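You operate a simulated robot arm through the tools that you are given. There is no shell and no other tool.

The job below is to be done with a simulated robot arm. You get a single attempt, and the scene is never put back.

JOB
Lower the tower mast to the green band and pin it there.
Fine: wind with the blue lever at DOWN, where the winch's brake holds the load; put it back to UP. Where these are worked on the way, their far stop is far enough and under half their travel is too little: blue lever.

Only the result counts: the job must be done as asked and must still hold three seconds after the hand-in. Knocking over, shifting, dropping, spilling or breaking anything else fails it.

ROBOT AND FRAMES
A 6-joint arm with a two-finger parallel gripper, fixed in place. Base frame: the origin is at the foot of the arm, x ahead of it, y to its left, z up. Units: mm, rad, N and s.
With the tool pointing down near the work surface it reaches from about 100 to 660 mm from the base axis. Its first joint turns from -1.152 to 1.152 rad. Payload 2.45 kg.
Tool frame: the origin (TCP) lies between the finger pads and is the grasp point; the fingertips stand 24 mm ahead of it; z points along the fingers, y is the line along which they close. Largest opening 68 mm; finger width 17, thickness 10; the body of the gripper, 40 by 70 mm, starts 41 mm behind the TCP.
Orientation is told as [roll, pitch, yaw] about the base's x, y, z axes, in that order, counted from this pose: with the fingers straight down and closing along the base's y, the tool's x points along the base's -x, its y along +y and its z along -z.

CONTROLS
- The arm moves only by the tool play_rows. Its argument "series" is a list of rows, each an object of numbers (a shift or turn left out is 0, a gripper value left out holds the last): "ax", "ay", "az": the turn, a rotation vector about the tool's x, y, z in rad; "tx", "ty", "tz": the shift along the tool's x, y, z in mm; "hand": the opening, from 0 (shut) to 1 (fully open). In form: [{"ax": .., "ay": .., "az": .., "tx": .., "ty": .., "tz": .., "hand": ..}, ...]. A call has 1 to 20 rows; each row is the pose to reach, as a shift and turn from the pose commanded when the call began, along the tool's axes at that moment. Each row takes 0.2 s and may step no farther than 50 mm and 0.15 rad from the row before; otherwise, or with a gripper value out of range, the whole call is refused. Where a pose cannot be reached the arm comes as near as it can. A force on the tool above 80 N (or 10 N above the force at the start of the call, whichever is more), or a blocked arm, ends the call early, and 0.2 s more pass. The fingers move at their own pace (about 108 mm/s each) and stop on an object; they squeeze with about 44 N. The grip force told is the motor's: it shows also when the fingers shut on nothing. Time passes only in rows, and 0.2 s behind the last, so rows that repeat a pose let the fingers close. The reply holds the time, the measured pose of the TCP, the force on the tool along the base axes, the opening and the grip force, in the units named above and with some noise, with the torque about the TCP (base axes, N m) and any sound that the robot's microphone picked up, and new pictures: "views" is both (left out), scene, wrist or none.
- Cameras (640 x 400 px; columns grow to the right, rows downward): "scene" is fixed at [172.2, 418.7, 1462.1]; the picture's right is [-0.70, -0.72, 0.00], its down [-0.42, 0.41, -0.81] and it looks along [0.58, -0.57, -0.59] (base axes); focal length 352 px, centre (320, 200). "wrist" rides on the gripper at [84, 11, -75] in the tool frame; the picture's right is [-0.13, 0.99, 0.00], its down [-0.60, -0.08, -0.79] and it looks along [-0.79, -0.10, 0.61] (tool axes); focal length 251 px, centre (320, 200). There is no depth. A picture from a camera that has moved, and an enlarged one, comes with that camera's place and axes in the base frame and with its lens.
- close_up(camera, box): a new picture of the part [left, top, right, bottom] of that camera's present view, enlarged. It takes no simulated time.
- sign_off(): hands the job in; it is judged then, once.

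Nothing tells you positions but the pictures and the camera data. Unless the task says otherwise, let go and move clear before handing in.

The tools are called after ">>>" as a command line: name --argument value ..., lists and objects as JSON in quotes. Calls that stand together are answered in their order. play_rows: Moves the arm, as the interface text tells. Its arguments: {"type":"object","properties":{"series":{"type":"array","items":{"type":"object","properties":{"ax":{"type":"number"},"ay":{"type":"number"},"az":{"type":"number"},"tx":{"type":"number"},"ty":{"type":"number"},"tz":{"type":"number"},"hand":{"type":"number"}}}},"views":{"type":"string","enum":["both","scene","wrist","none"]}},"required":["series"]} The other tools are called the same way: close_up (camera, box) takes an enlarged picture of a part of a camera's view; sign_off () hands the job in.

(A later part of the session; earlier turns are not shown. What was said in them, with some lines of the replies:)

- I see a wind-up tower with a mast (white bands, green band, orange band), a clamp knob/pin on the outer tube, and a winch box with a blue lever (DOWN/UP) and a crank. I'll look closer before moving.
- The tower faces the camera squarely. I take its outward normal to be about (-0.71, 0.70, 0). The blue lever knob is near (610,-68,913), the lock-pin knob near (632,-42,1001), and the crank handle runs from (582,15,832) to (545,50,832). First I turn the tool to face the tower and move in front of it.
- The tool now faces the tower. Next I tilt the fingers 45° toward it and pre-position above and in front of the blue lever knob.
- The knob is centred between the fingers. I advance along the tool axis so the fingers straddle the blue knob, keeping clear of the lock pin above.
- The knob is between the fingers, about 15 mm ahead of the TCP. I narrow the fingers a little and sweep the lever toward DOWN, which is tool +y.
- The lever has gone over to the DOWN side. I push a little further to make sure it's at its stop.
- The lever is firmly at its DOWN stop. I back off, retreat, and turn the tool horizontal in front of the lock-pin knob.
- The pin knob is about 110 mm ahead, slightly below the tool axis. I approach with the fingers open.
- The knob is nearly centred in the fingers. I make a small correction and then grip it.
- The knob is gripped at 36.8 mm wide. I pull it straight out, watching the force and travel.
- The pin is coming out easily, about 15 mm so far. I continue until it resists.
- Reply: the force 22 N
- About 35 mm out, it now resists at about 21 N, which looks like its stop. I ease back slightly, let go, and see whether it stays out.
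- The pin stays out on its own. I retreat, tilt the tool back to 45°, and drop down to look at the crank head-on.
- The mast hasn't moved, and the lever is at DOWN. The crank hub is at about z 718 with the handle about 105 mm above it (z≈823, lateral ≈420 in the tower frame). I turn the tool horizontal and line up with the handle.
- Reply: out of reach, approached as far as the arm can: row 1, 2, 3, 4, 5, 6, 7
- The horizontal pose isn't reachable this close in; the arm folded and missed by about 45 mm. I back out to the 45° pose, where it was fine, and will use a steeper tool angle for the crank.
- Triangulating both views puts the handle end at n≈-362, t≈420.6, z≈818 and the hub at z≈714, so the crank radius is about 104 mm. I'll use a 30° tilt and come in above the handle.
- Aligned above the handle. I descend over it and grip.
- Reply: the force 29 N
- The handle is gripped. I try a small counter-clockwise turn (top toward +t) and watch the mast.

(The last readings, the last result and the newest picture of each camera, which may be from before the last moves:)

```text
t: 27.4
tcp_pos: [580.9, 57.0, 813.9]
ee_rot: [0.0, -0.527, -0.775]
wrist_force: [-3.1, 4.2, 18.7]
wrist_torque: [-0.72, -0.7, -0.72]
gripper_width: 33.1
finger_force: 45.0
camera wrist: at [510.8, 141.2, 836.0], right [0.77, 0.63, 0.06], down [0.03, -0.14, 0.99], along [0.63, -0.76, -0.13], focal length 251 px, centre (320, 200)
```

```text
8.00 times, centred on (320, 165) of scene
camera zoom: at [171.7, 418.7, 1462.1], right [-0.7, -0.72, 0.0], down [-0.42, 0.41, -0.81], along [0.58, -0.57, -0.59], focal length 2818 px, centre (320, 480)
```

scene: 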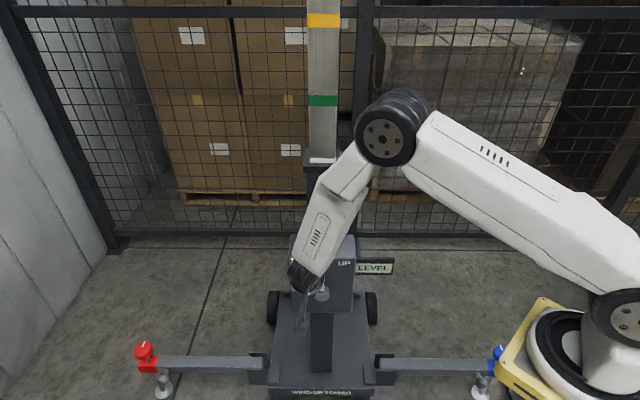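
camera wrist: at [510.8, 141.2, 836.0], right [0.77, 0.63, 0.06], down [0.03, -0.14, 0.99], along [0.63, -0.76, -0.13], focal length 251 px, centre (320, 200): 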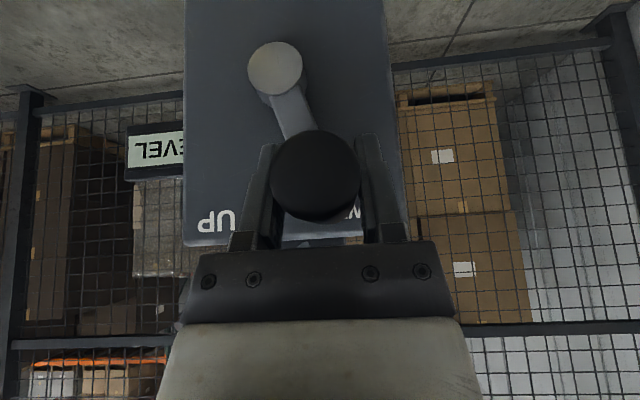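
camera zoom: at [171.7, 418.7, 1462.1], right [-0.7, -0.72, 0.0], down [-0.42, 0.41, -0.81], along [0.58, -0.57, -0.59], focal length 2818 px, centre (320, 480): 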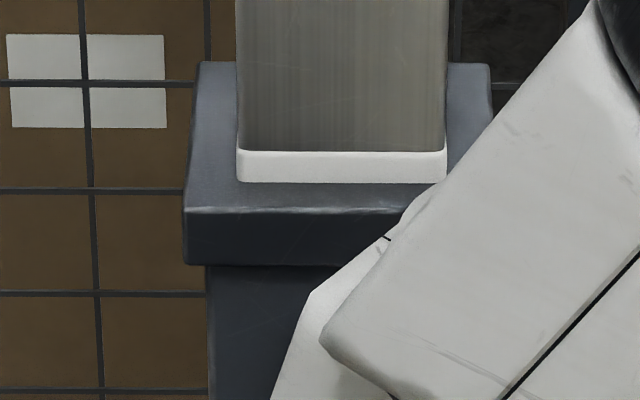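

Counter-clockwise lowers the mast, about 14 mm for 0.28 rad or roughly 50 mm/rad. The green band needs about 144 mm, which is nearly half a turn. I continue along the arc in stages.

>>> play_rows --series '[{"ty": 9.6, "tx": 1.9, "tz": 3.4}, {"ty": 18.8, "tx": 4.4, "tz": 7.6}, {"ty": 27.5, "tx": 7.2, "tz": 12.5}, {"ty": 35.6, "tx": 10.5, "tz": 18.2}, {"ty": 42.9, "tx": 14.2, "tz": 24.6}, {"ty": 42.9, "tx": 14.2, "tz": 24.6}]'

>>> close_up --camera "scene" --box '[280, 90, 360, 190]'

```text
t: 28.8
tcp_pos: [611.8, 86.9, 785.3]
ee_rot: [0.003, -0.527, -0.776]
wrist_force: [14.3, 0.3, 10.7]
wrist_torque: [0.61, 0.65, -0.54]
gripper_width: 33.0
finger_force: 44.5
camera wrist: at [542.0, 172.4, 807.3], right [0.77, 0.63, 0.07], down [0.03, -0.14, 0.99], along [0.63, -0.76, -0.13], focal length 251 px, centre (320, 200)
```

scene: 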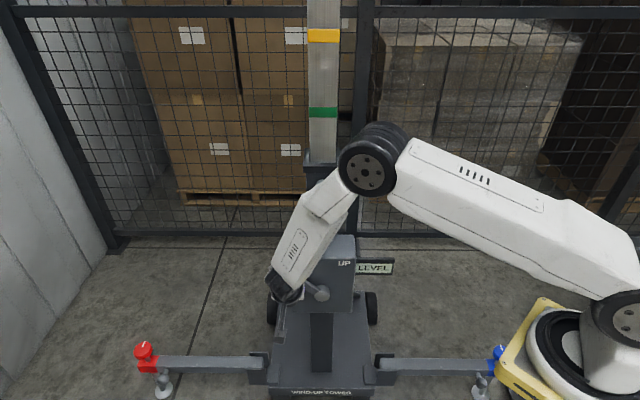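
wrist: 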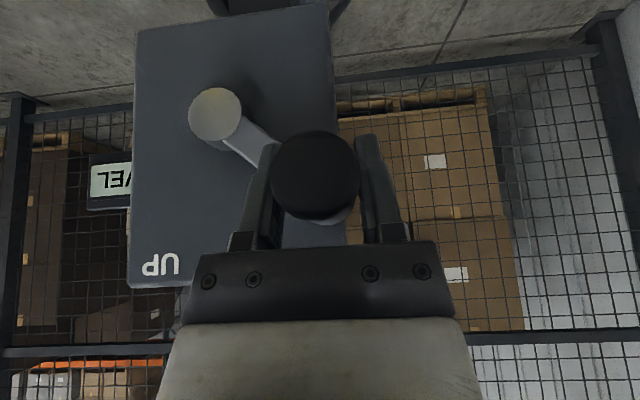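

```text
4.00 times, centred on (320, 140) of scene
camera zoom: at [172.3, 418.6, 1462.1], right [-0.7, -0.72, 0.0], down [-0.42, 0.41, -0.81], along [0.58, -0.57, -0.59], focal length 1409 px, centre (320, 440)
```

zoom: 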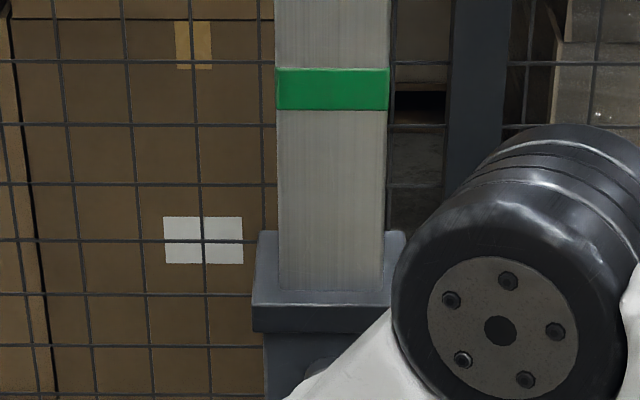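

The winding works, and the crank tracks the arc well. Continuing.

>>> play_rows --series '[{"ty": 6.6, "tx": 4.0, "tz": 7.0}, {"ty": 12.4, "tx": 8.3, "tz": 14.5}, {"ty": 17.2, "tx": 12.9, "tz": 22.4}, {"ty": 21.1, "tx": 17.7, "tz": 30.7}, {"ty": 24.1, "tx": 22.7, "tz": 39.4}, {"ty": 26.0, "tx": 27.8, "tz": 48.2}, {"ty": 26.0, "tx": 27.8, "tz": 48.2}]'

>>> close_up --camera "scene" --box '[280, 90, 360, 190]'

```text
t: 30.4
tcp_pos: [630.0, 105.8, 729.1]
ee_rot: [0.002, -0.525, -0.774]
wrist_force: [12.2, 13.3, 6.7]
wrist_torque: [-0.74, -0.64, -0.88]
gripper_width: 33.3
finger_force: 45.2
camera wrist: at [559.1, 189.6, 752.6], right [0.77, 0.63, 0.07], down [0.03, -0.15, 0.99], along [0.63, -0.76, -0.13], focal length 251 px, centre (320, 200)
```

scene: 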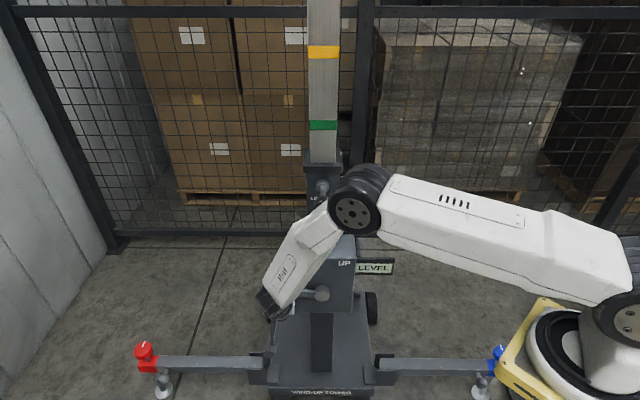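
wrist: 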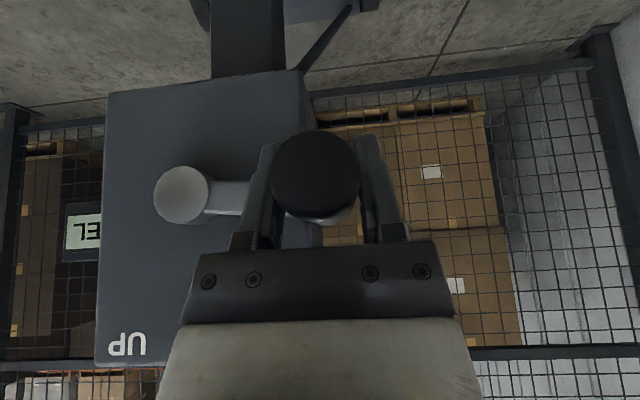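

```text
4.00 times, centred on (320, 140) of scene
camera zoom: at [172.2, 418.9, 1462.0], right [-0.7, -0.72, 0.0], down [-0.42, 0.41, -0.81], along [0.58, -0.57, -0.59], focal length 1409 px, centre (320, 440)
```

zoom: 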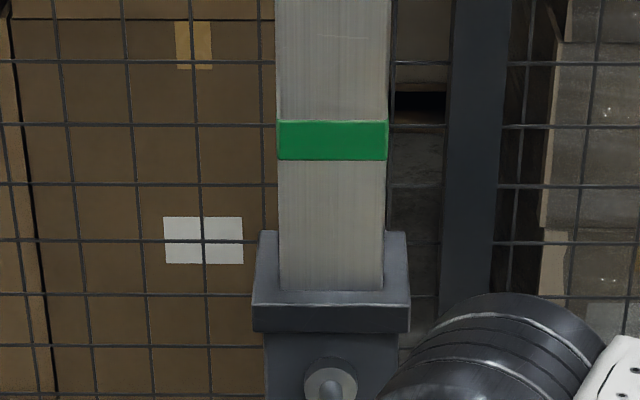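

The green band's lower edge has about 80 mm to go, roughly 1.8 rad more. I continue through the side and down the far side of the circle.

>>> play_rows --series '[{"ty": 0.9, "tx": 5.2, "tz": 9.0}, {"ty": 0.8, "tx": 10.4, "tz": 17.9}, {"ty": -0.4, "tx": 15.5, "tz": 26.9}, {"ty": -2.6, "tx": 20.6, "tz": 35.7}, {"ty": -5.8, "tx": 25.6, "tz": 44.3}, {"ty": -10.0, "tx": 30.3, "tz": 52.6}, {"ty": -10.0, "tx": 30.3, "tz": 52.6}]'

>>> close_up --camera "scene" --box '[280, 90, 360, 190]'

```text
t: 32.0
tcp_pos: [619.1, 95.2, 666.1]
ee_rot: [-0.005, -0.525, -0.776]
wrist_force: [-11.9, -17.3, 12.4]
wrist_torque: [0.21, 0.16, -0.18]
gripper_width: 32.8
finger_force: 45.4
camera wrist: at [550.2, 180.7, 689.2], right [0.78, 0.63, 0.06], down [0.04, -0.14, 0.99], along [0.63, -0.77, -0.13], focal length 251 px, centre (320, 200)
```

scene: 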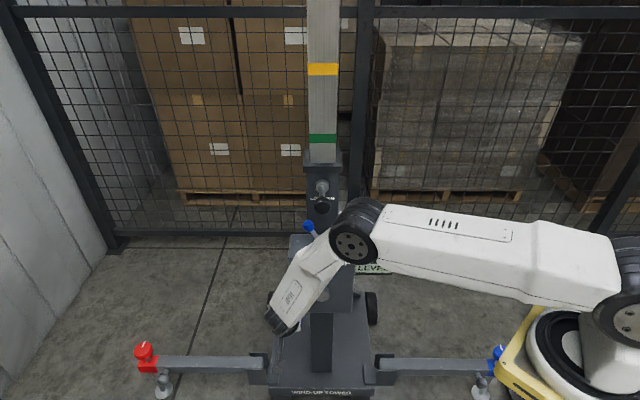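
wrist: 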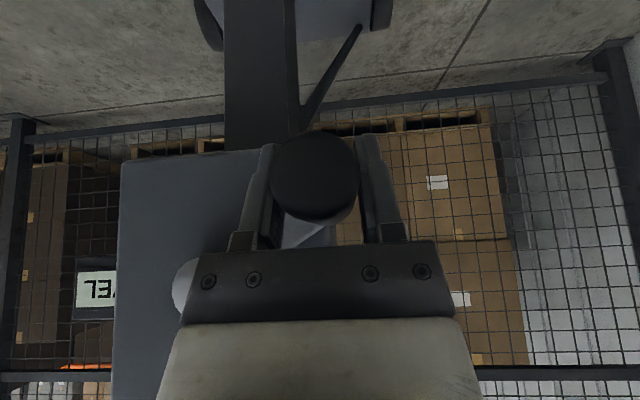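

```text
4.00 times, centred on (320, 140) of scene
camera zoom: at [171.7, 418.3, 1462.2], right [-0.7, -0.72, 0.0], down [-0.42, 0.41, -0.81], along [0.58, -0.56, -0.59], focal length 1409 px, centre (320, 440)
```

zoom: 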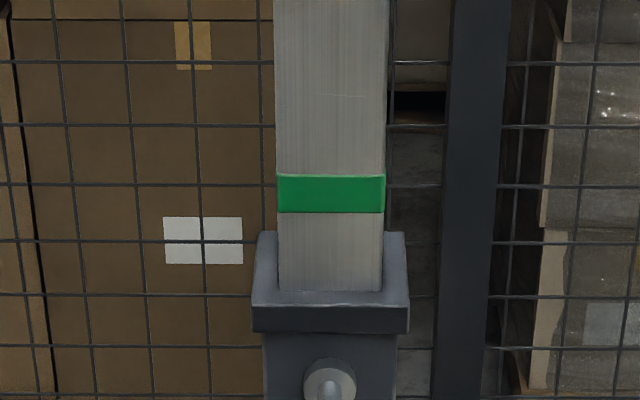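

About 49 mm (1.1 rad) remains. Next stage.

>>> play_rows --series '[{"ty": -5.1, "tx": 4.5, "tz": 7.8}, {"ty": -11.1, "tx": 8.8, "tz": 15.2}, {"ty": -17.9, "tx": 12.7, "tz": 22.0}, {"ty": -25.4, "tx": 16.3, "tz": 28.2}, {"ty": -33.6, "tx": 19.4, "tz": 33.7}, {"ty": -42.5, "tx": 22.2, "tz": 38.4}, {"ty": -42.5, "tx": 22.2, "tz": 38.4}]'

>>> close_up --camera "scene" --box '[280, 140, 360, 190]'

```text
t: 33.6
tcp_pos: [592.9, 68.7, 624.3]
ee_rot: [0.004, -0.529, -0.777]
wrist_force: [-7.8, -7.8, 31.7]
wrist_torque: [-0.11, -0.21, -0.27]
gripper_width: 33.3
finger_force: 45.2
camera wrist: at [523.0, 152.7, 646.9], right [0.77, 0.63, 0.07], down [0.03, -0.14, 0.99], along [0.63, -0.76, -0.13], focal length 251 px, centre (320, 200)
```

scene: 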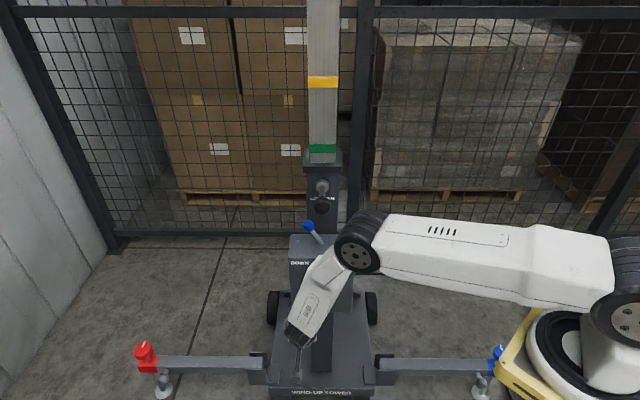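
wrist: 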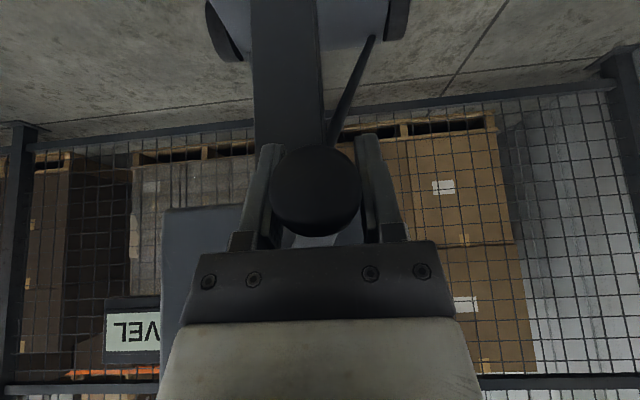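

```text
8.00 times, centred on (320, 165) of scene
camera zoom: at [171.4, 418.4, 1462.2], right [-0.7, -0.72, 0.0], down [-0.42, 0.41, -0.81], along [0.58, -0.57, -0.59], focal length 2818 px, centre (320, 480)
```

zoom: 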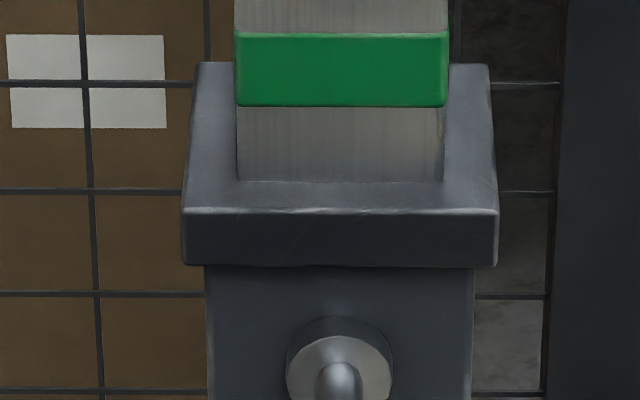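

The green band's lower edge is about 25 mm above the rim (0.5 rad). I do 0.4 rad, then fine-tune.

>>> play_rows --series '[{"ty": -9.3, "tx": 2.3, "tz": 4.0}, {"ty": -19.1, "tx": 4.1, "tz": 7.1}, {"ty": -29.2, "tx": 5.4, "tz": 9.4}, {"ty": -39.4, "tx": 6.2, "tz": 10.8}, {"ty": -39.4, "tx": 6.2, "tz": 10.8}]' --views "wrist"

>>> close_up --camera "scene" --box '[280, 140, 360, 190]'

```text
t: 34.8
tcp_pos: [565.8, 40.0, 612.2]
ee_rot: [0.005, -0.528, -0.776]
wrist_force: [10.2, -5.4, 23.3]
wrist_torque: [0.03, 0.09, -0.33]
gripper_width: 33.1
finger_force: 44.3
camera wrist: at [495.6, 125.5, 635.0], right [0.77, 0.63, 0.07], down [0.03, -0.14, 0.99], along [0.63, -0.76, -0.13], focal length 251 px, centre (320, 200)
```

wrist: 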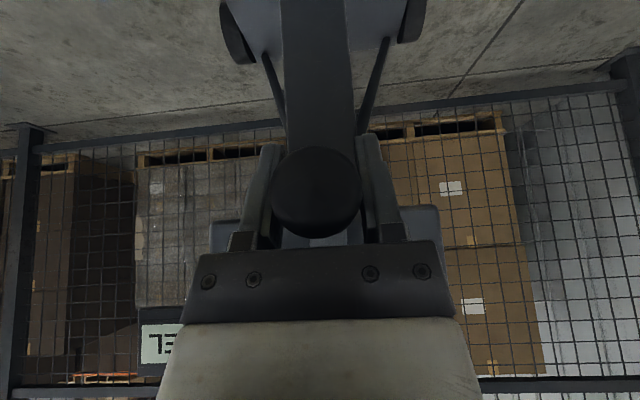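

```text
8.00 times, centred on (320, 165) of scene
camera zoom: at [171.9, 418.5, 1462.1], right [-0.7, -0.72, 0.0], down [-0.42, 0.41, -0.81], along [0.58, -0.57, -0.59], focal length 2818 px, centre (320, 480)
```

zoom: 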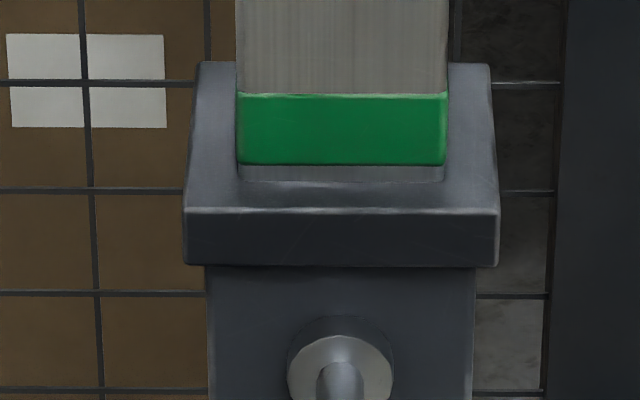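

17 zoomed pixels to go, about 12 mm of handle travel. I make a fine move.

>>> play_rows --series '[{"ty": -4, "tz": 0.2}, {"ty": -8, "tz": 0.3}, {"ty": -11, "tz": 0.3}, {"ty": -11, "tz": 0.3}]' --views "none"

>>> close_up --camera "scene" --box '[280, 140, 360, 190]'

```text
t: 35.8
tcp_pos: [556.2, 30.3, 611.1]
ee_rot: [0.001, -0.523, -0.776]
wrist_force: [-4.9, 15.1, 32.4]
wrist_torque: [0.01, 0.11, -0.56]
gripper_width: 33.0
finger_force: 44.5
```

```text
8.00 times, centred on (320, 165) of scene
camera zoom: at [171.5, 418.9, 1462.1], right [-0.7, -0.72, 0.0], down [-0.42, 0.41, -0.81], along [0.58, -0.57, -0.59], focal length 2818 px, centre (320, 480)
```

zoom: 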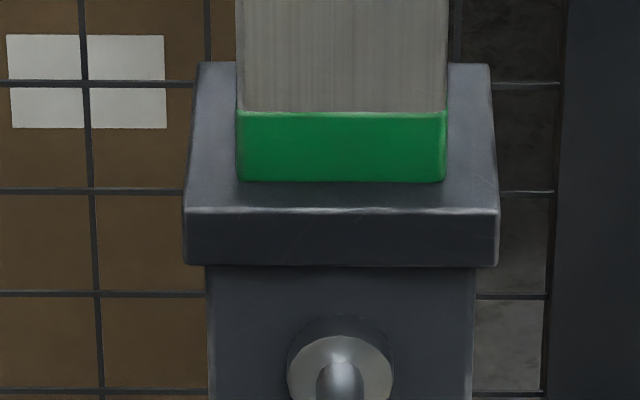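

Almost exact. I check the edge at a higher zoom.

>>> close_up --camera "scene" --box '[306, 148, 338, 168]'

```text
16.00 times, centred on (322, 158) of scene
camera zoom: at [171.5, 418.9, 1462.1], right [-0.7, -0.72, 0.0], down [-0.42, 0.41, -0.81], along [0.58, -0.57, -0.59], focal length 5636 px, centre (288, 872)
```

zoom: 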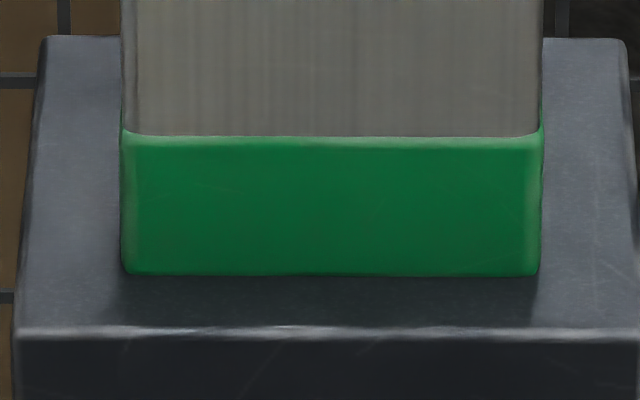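

The green band sits flush at the rim, just as the white one did. I let go of the crank and check that the brake holds.

>>> play_rows --series '[{"hand": 0.6}, {"hand": 1.0}, {"hand": 1.0, "tz": -10}, {"hand": 1.0, "tz": -30}, {"hand": 1.0, "tz": -55}, {"hand": 1.0, "tz": -70}]'

>>> close_up --camera "scene" --box '[306, 148, 338, 168]'

```text
t: 37.2
tcp_pos: [531.2, 56.0, 672.5]
ee_rot: [0.0, -0.524, -0.775]
wrist_force: [0.3, 0.2, 0.1]
wrist_torque: [-0.02, -0.01, 0.0]
gripper_width: 68.0
finger_force: 0.1
camera wrist: at [460.9, 140.4, 694.4], right [0.77, 0.63, 0.06], down [0.03, -0.14, 0.99], along [0.63, -0.76, -0.13], focal length 251 px, centre (320, 200)
```

scene: 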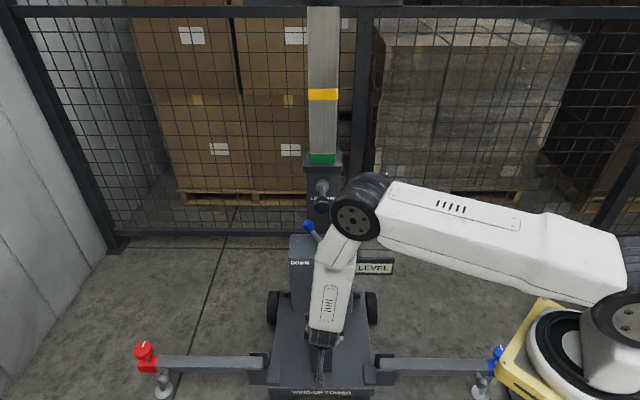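
wrist: 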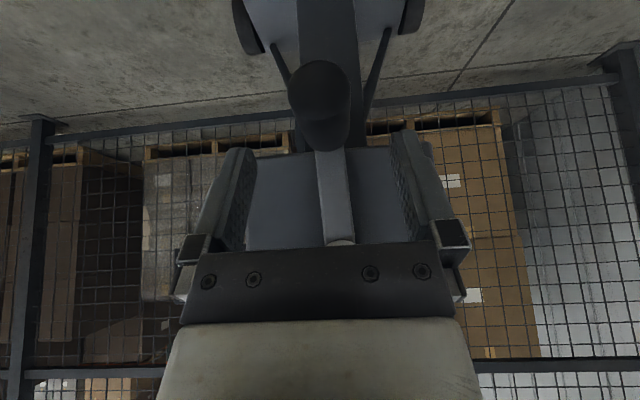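

```text
16.00 times, centred on (322, 158) of scene
camera zoom: at [172.2, 418.7, 1462.1], right [-0.7, -0.72, 0.0], down [-0.42, 0.41, -0.81], along [0.58, -0.57, -0.59], focal length 5636 px, centre (288, 872)
```

zoom: 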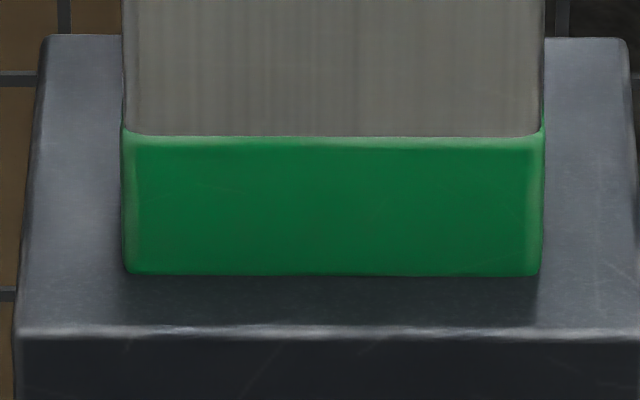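

The brake holds and the band is unchanged. Now up to the lock pin and back to the horizontal tool pose.

>>> play_rows --series '[{"tx": -7, "tz": -42}, {"tx": -29.5, "tz": -81}, {"tx": -52, "tz": -120}, {"tx": -74.5, "tz": -159}, {"tx": -97, "tz": -198}, {"tx": -119.5, "tz": -237}, {"tx": -145.7, "tz": -262.3, "ty": 2}, {"tx": -175.5, "tz": -274, "ty": 4}, {"tx": -175.5, "tz": -274, "ty": 4, "ay": -0.13}, {"tx": -175.5, "tz": -274, "ty": 4, "ay": -0.26}, {"tx": -175.5, "tz": -274, "ty": 4, "ay": -0.39}, {"tx": -175.5, "tz": -274, "ty": 4, "ay": -0.52}, {"tx": -175.5, "tz": -274, "ty": 4, "ay": -0.65}, {"tx": -175.5, "tz": -274, "ty": 4, "ay": -0.78}, {"tx": -175.5, "tz": -274, "ty": 4, "ay": -0.91}, {"tx": -175.5, "tz": -274, "ty": 4, "ay": -1.047}, {"tx": -175.5, "tz": -274, "ty": 4, "ay": -1.047}]'

```text
t: 40.8
tcp_pos: [546.3, 49.2, 996.6]
ee_rot: [2.968, -1.568, 2.541]
wrist_force: [0.1, 0.0, 0.5]
wrist_torque: [0.02, -0.01, -0.03]
gripper_width: 67.9
finger_force: 0.0
camera wrist: at [500.7, 108.9, 911.6], right [0.69, 0.71, 0.13], down [-0.62, 0.5, 0.6], along [0.36, -0.5, 0.79], focal length 251 px, centre (320, 200)
```

scene: 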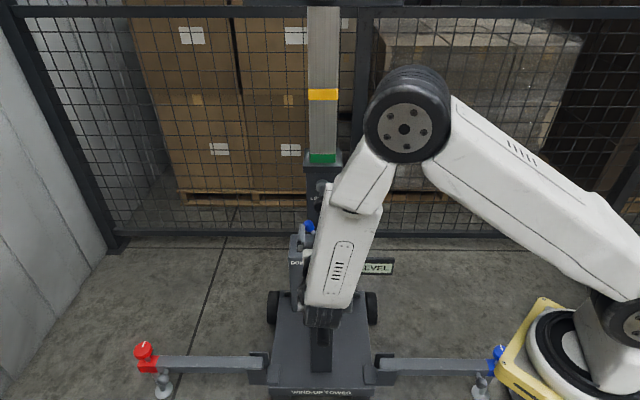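
wrist: 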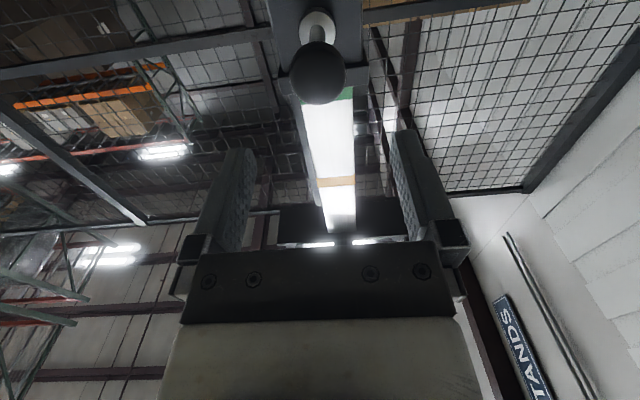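

The knob is straight ahead. I approach to the pose where I last released it, and grip.

>>> play_rows --series '[{"tz": 30, "ty": -1}, {"tz": 60, "ty": -1}, {"tz": 82, "ty": -1}, {"tz": 94, "ty": -1}, {"tz": 94, "ty": -1, "hand": 0.4}, {"tz": 94, "ty": -1, "hand": 0}, {"tz": 94, "ty": -1, "hand": 0}, {"tz": 94, "ty": -1, "hand": 0}]' --views "wrist"

```text
t: 42.6
tcp_pos: [611.2, -17.6, 996.6]
ee_rot: [-3.136, -1.571, 2.361]
wrist_force: [2.5, -1.4, 0.8]
wrist_torque: [0.07, 0.19, -0.25]
gripper_width: 36.8
finger_force: 44.9
camera wrist: at [566.8, 42.5, 911.7], right [0.69, 0.71, 0.13], down [-0.62, 0.5, 0.6], along [0.36, -0.5, 0.79], focal length 251 px, centre (320, 200)
```

wrist: 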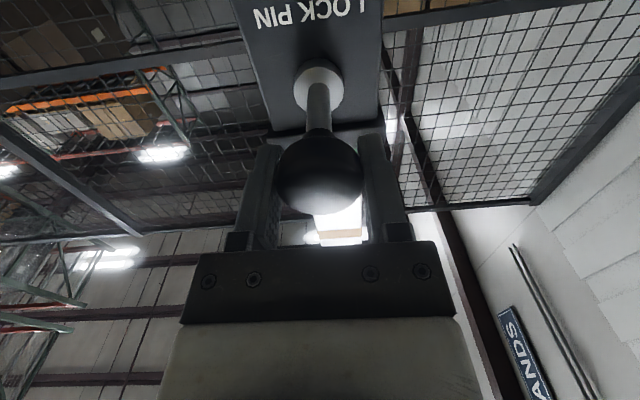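

Gripped. I push the pin in and watch for resistance before full depth (35 mm).

>>> play_rows --series '[{"tz": 5}, {"tz": 10}, {"tz": 15}, {"tz": 20}, {"tz": 24}, {"tz": 28}, {"tz": 32}, {"tz": 35}, {"tz": 35}]'

```text
t: 44.6
tcp_pos: [634.7, -43.1, 995.4]
ee_rot: [-1.075, -1.569, 0.304]
wrist_force: [-3.2, -3.0, -9.8]
wrist_torque: [0.0, -0.06, -0.14]
gripper_width: 36.4
finger_force: 45.0
camera wrist: at [591.5, 17.7, 911.9], right [0.69, 0.71, 0.13], down [-0.62, 0.5, 0.6], along [0.36, -0.5, 0.79], focal length 251 px, centre (320, 200)
```

scene: 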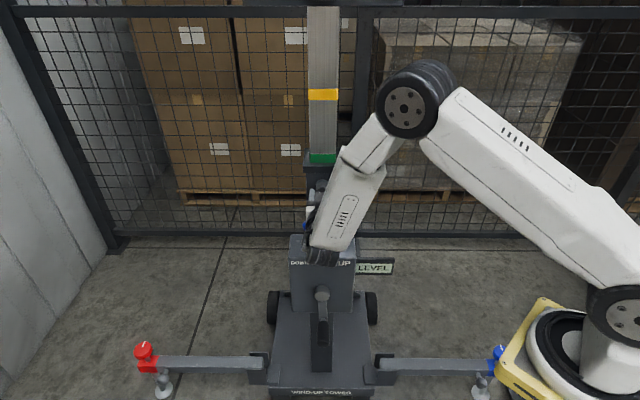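
wrist: 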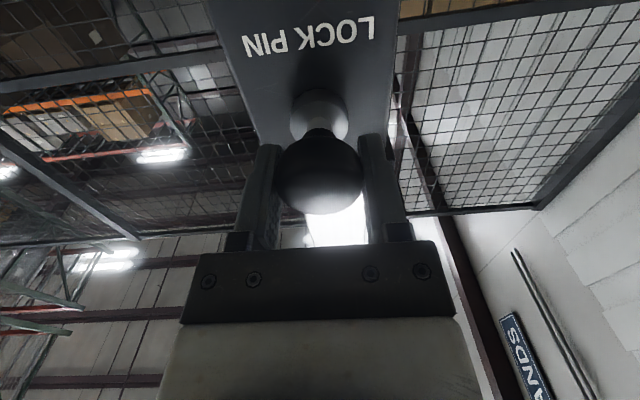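

The pin went in, with the knob back at its original depth. One more gentle push makes sure it's seated.

>>> play_rows --series '[{"tz": 2}, {"tz": 4}, {"tz": 4}]' --views "wrist"

```text
t: 45.4
tcp_pos: [638.8, -43.3, 995.9]
ee_rot: [-2.26, -1.568, 1.489]
wrist_force: [-23.7, 18.9, -4.4]
wrist_torque: [0.0, 0.0, -0.44]
gripper_width: 36.6
finger_force: 44.5
camera wrist: at [593.3, 15.5, 911.9], right [0.69, 0.71, 0.13], down [-0.62, 0.5, 0.6], along [0.36, -0.5, 0.79], focal length 251 px, centre (320, 200)
```

wrist: 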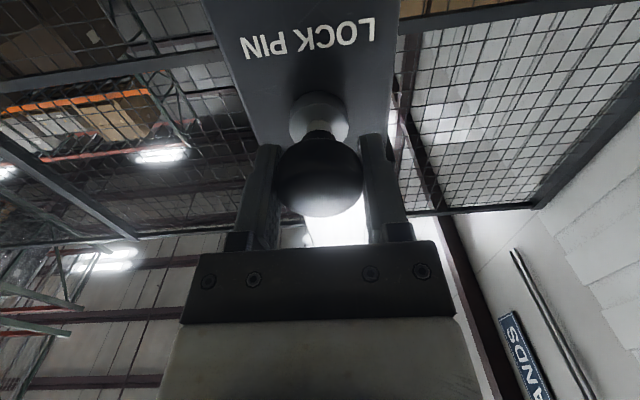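

The pin is hard against its stop. I release it, retreat, and go to the 45° pose above the blue lever on the DOWN side.

>>> play_rows --series '[{"tz": -3, "hand": 0.6}, {"tz": -3, "hand": 1.0}, {"tz": -3}, {"tz": -30}, {"tz": -65}, {"tz": -95}, {"tz": -118}, {"tz": -115, "tx": 2, "ty": 6, "ay": 0.13}, {"tz": -107, "tx": 4, "ty": 12, "ay": 0.26}, {"tz": -100, "tx": 6, "ty": 18, "ay": 0.39}, {"tz": -90, "tx": 9, "ty": 24, "ay": 0.52}, {"tz": -80, "tx": 11, "ty": 30, "ay": 0.65}, {"tz": -73, "tx": 13.6, "ty": 33, "ay": 0.785}, {"tz": -73, "tx": 13.6, "ty": 33, "ay": 0.785}]'

>>> close_up --camera "scene" --box '[280, 140, 360, 190]'

```text
t: 48.4
tcp_pos: [611.1, 30.2, 982.2]
ee_rot: [-0.001, -0.784, -0.776]
wrist_force: [-0.4, 0.2, -0.3]
wrist_torque: [0.0, -0.03, 0.01]
gripper_width: 67.9
finger_force: 0.1
camera wrist: at [538.6, 115.7, 976.1], right [0.76, 0.64, 0.09], down [-0.15, 0.04, 0.99], along [0.63, -0.76, 0.13], focal length 251 px, centre (320, 200)
```

scene: 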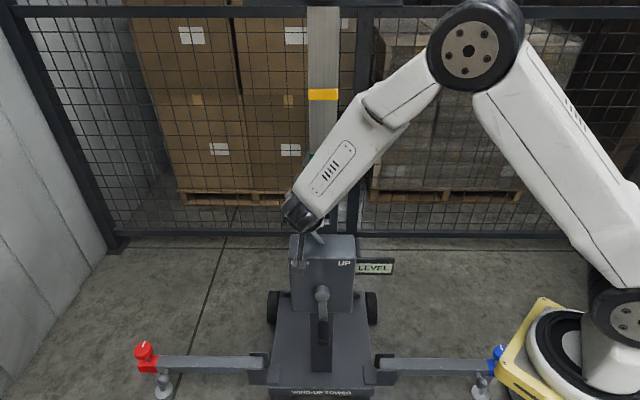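
wrist: 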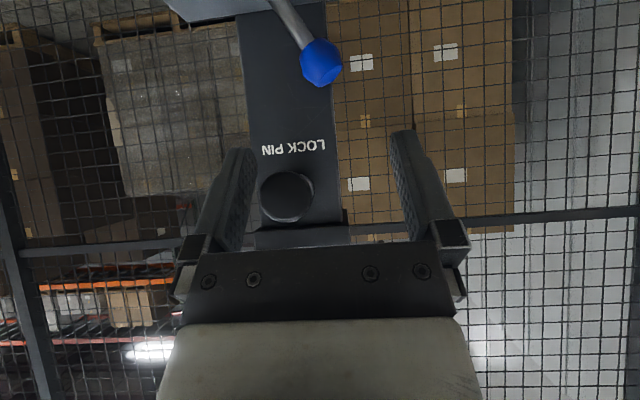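

```text
8.00 times, centred on (320, 165) of scene
camera zoom: at [172.2, 418.6, 1462.1], right [-0.7, -0.72, 0.0], down [-0.42, 0.41, -0.81], along [0.58, -0.57, -0.59], focal length 2818 px, centre (320, 480)
```

zoom: 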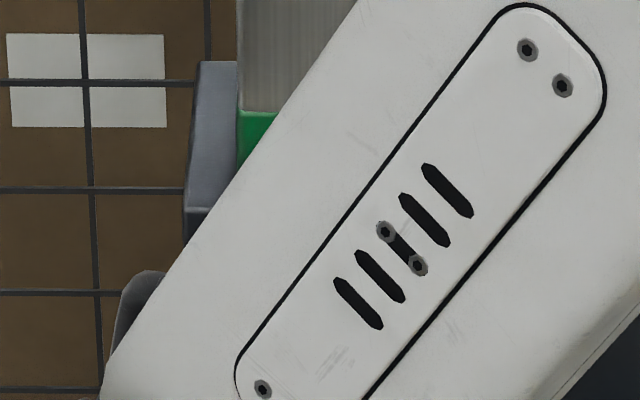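

The knob is centred. I advance as before and sweep the lever back to UP.

>>> play_rows --series '[{"tz": 25}, {"tz": 50}, {"tz": 75}, {"tz": 93}, {"tz": 93, "hand": 0.62}, {"tz": 93}, {"tz": 92, "ty": -10}, {"tz": 91, "ty": -20}, {"tz": 90, "ty": -30}, {"tz": 90, "ty": -40}, {"tz": 91, "ty": -50}, {"tz": 92, "ty": -60}, {"tz": 93, "ty": -68}, {"tz": 93, "ty": -72}]' --views "wrist"

```text
t: 51.4
tcp_pos: [607.6, -69.5, 917.4]
ee_rot: [0.003, -0.787, -0.779]
wrist_force: [-0.6, -0.8, 1.2]
wrist_torque: [0.04, -0.04, 0.01]
gripper_width: 42.3
finger_force: 0.1
camera wrist: at [536.6, 17.3, 910.8], right [0.76, 0.64, 0.09], down [-0.15, 0.04, 0.99], along [0.63, -0.76, 0.13], focal length 251 px, centre (320, 200)
```

wrist: 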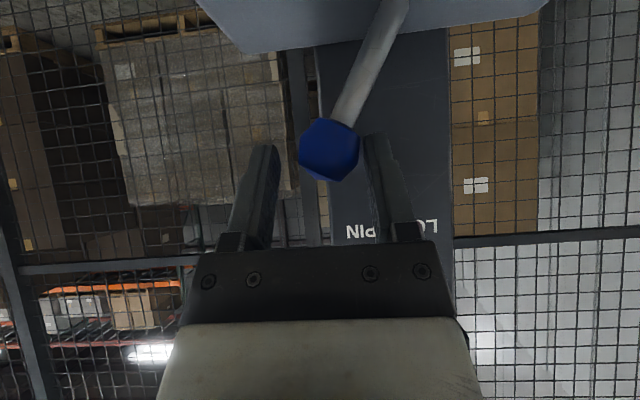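

I push a little further to make sure the lever is at the UP stop.

>>> play_rows --series '[{"ty": -4}, {"ty": -8}, {"ty": -12}, {"ty": -12}]' --views "wrist"

```text
t: 52.4
tcp_pos: [600.3, -75.8, 917.6]
ee_rot: [0.003, -0.789, -0.773]
wrist_force: [13.3, 13.7, 2.3]
wrist_torque: [0.33, -0.18, 0.13]
gripper_width: 57.1
finger_force: 9.4
camera wrist: at [528.5, 11.1, 910.7], right [0.76, 0.65, 0.09], down [-0.15, 0.04, 0.99], along [0.63, -0.76, 0.13], focal length 251 px, centre (320, 200)
```

wrist: 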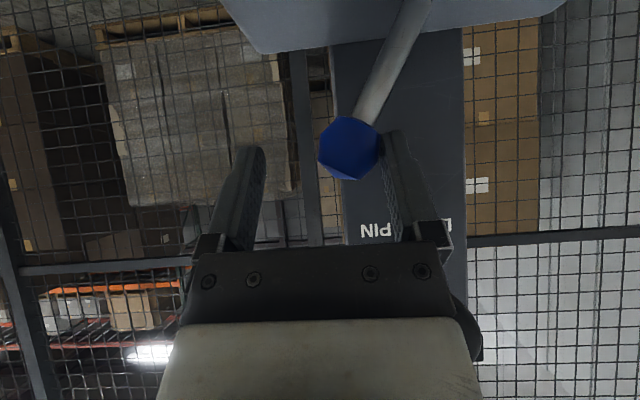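

The lever is at the UP stop. I back off, retreat well clear, and inspect.

>>> play_rows --series '[{"ty": 6, "hand": 0.9}, {"ty": 12, "hand": 1.0}, {"ty": 12, "tz": -25}, {"ty": 12, "tz": -55}, {"ty": 12, "tz": -90}, {"ty": 0, "tz": -130}, {"ty": -20, "tz": -165}, {"ty": -50, "tz": -190}, {"ty": -90, "tz": -210}, {"ty": -130, "tz": -225}, {"ty": -130, "tz": -225}]'

>>> close_up --camera "scene" --box '[240, 140, 400, 240]'

>>> close_up --camera "scene" --box '[280, 140, 360, 190]'

>>> close_up --camera "scene" --box '[240, 220, 400, 320]'

```text
t: 54.8
tcp_pos: [437.8, -54.2, 1085.4]
ee_rot: [-0.001, -0.784, -0.776]
wrist_force: [0.4, 0.5, 0.4]
wrist_torque: [-0.05, -0.02, 0.01]
gripper_width: 68.0
finger_force: 0.1
out of reach, approached as far as the arm can: row 9, 10, 11
camera wrist: at [365.7, 31.9, 1078.6], right [0.76, 0.64, 0.09], down [-0.15, 0.04, 0.99], along [0.63, -0.76, 0.13], focal length 251 px, centre (320, 200)
```

scene: 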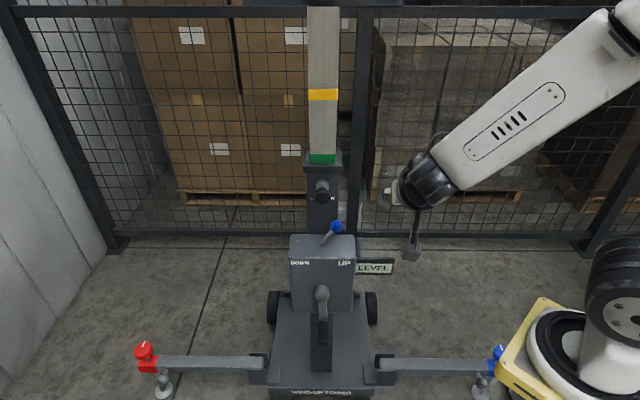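
wrist: 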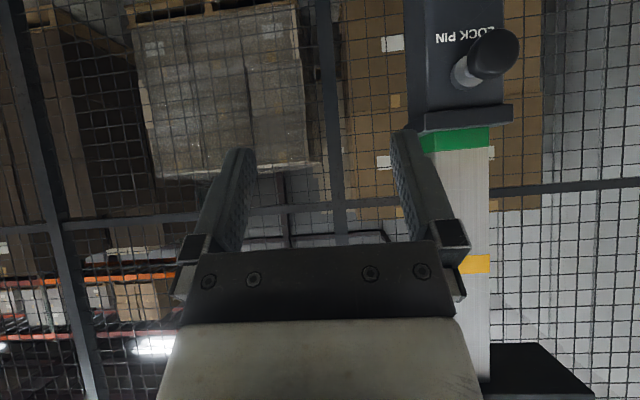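

```text
4.00 times, centred on (320, 190) of scene
camera zoom: at [172.1, 418.6, 1462.1], right [-0.7, -0.72, 0.0], down [-0.42, 0.41, -0.81], along [0.58, -0.57, -0.59], focal length 1409 px, centre (320, 240)
```

zoom: 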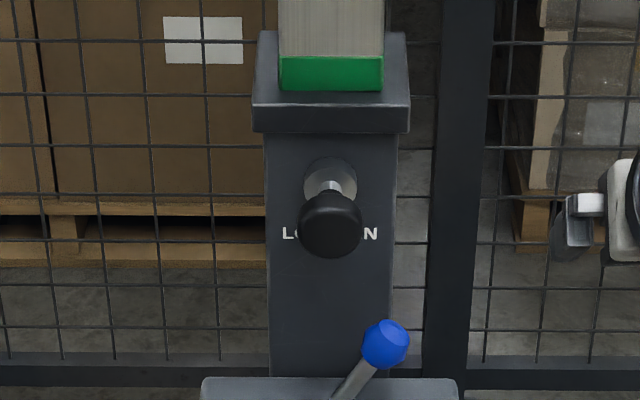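

```text
8.00 times, centred on (320, 165) of scene
camera zoom: at [172.1, 418.6, 1462.1], right [-0.7, -0.72, 0.0], down [-0.42, 0.41, -0.81], along [0.58, -0.57, -0.59], focal length 2818 px, centre (320, 480)
```

zoom: 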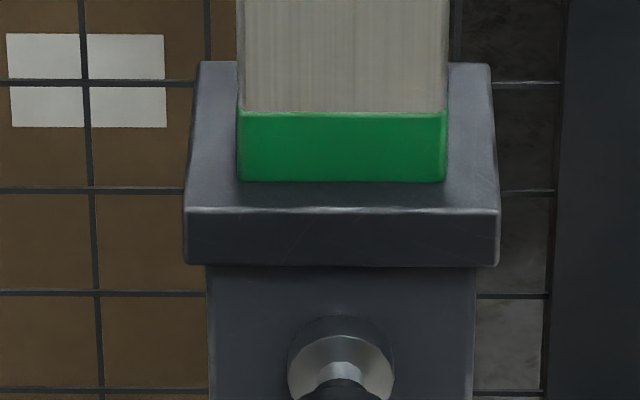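

```text
4.00 times, centred on (320, 270) of scene
camera zoom: at [172.1, 418.6, 1462.1], right [-0.7, -0.72, 0.0], down [-0.42, 0.41, -0.81], along [0.58, -0.57, -0.59], focal length 1409 px, centre (320, -80)
```

zoom: 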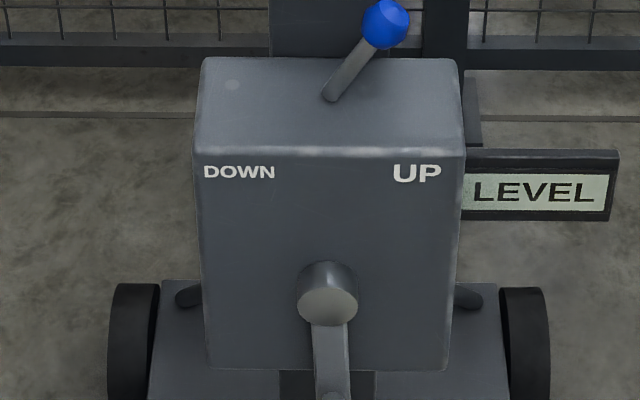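

The green band sits at the rim, the lock-pin knob is back at its seated position, and the lever is at UP, matching the start picture. The arm is clear and nothing else has moved, so I hand in.

>>> sign_off

```text
The job is handed in.
```

The mast is down at the green band and pinned there, with the blue lever back at UP. I've handed the job in, but the reply didn't say whether it passed.

- **Mast:** the green band sits at the collar rim, within about a millimetre of where the white band started. It lowered about 145 mm, just over half a turn of the crank, with the lever at DOWN, and it stayed put when I let go.
- **Lock pin:** I pulled it about 35 mm to its stop and it stayed out while I wound. It went back in to its original depth and is hard against its stop.
- **Blue lever:** I took it to the DOWN stop before pulling the pin, and to the UP stop after the pin was in.
- **Everything else:** in the last pictures the outriggers, the level gauge and the rest of the scene look unchanged. The crank now points down, and the arm is clear of the tower.

One approach to the crank was out of reach and left the gripper about 45 mm off target. It touched nothing; I backed out and used a steeper angle.
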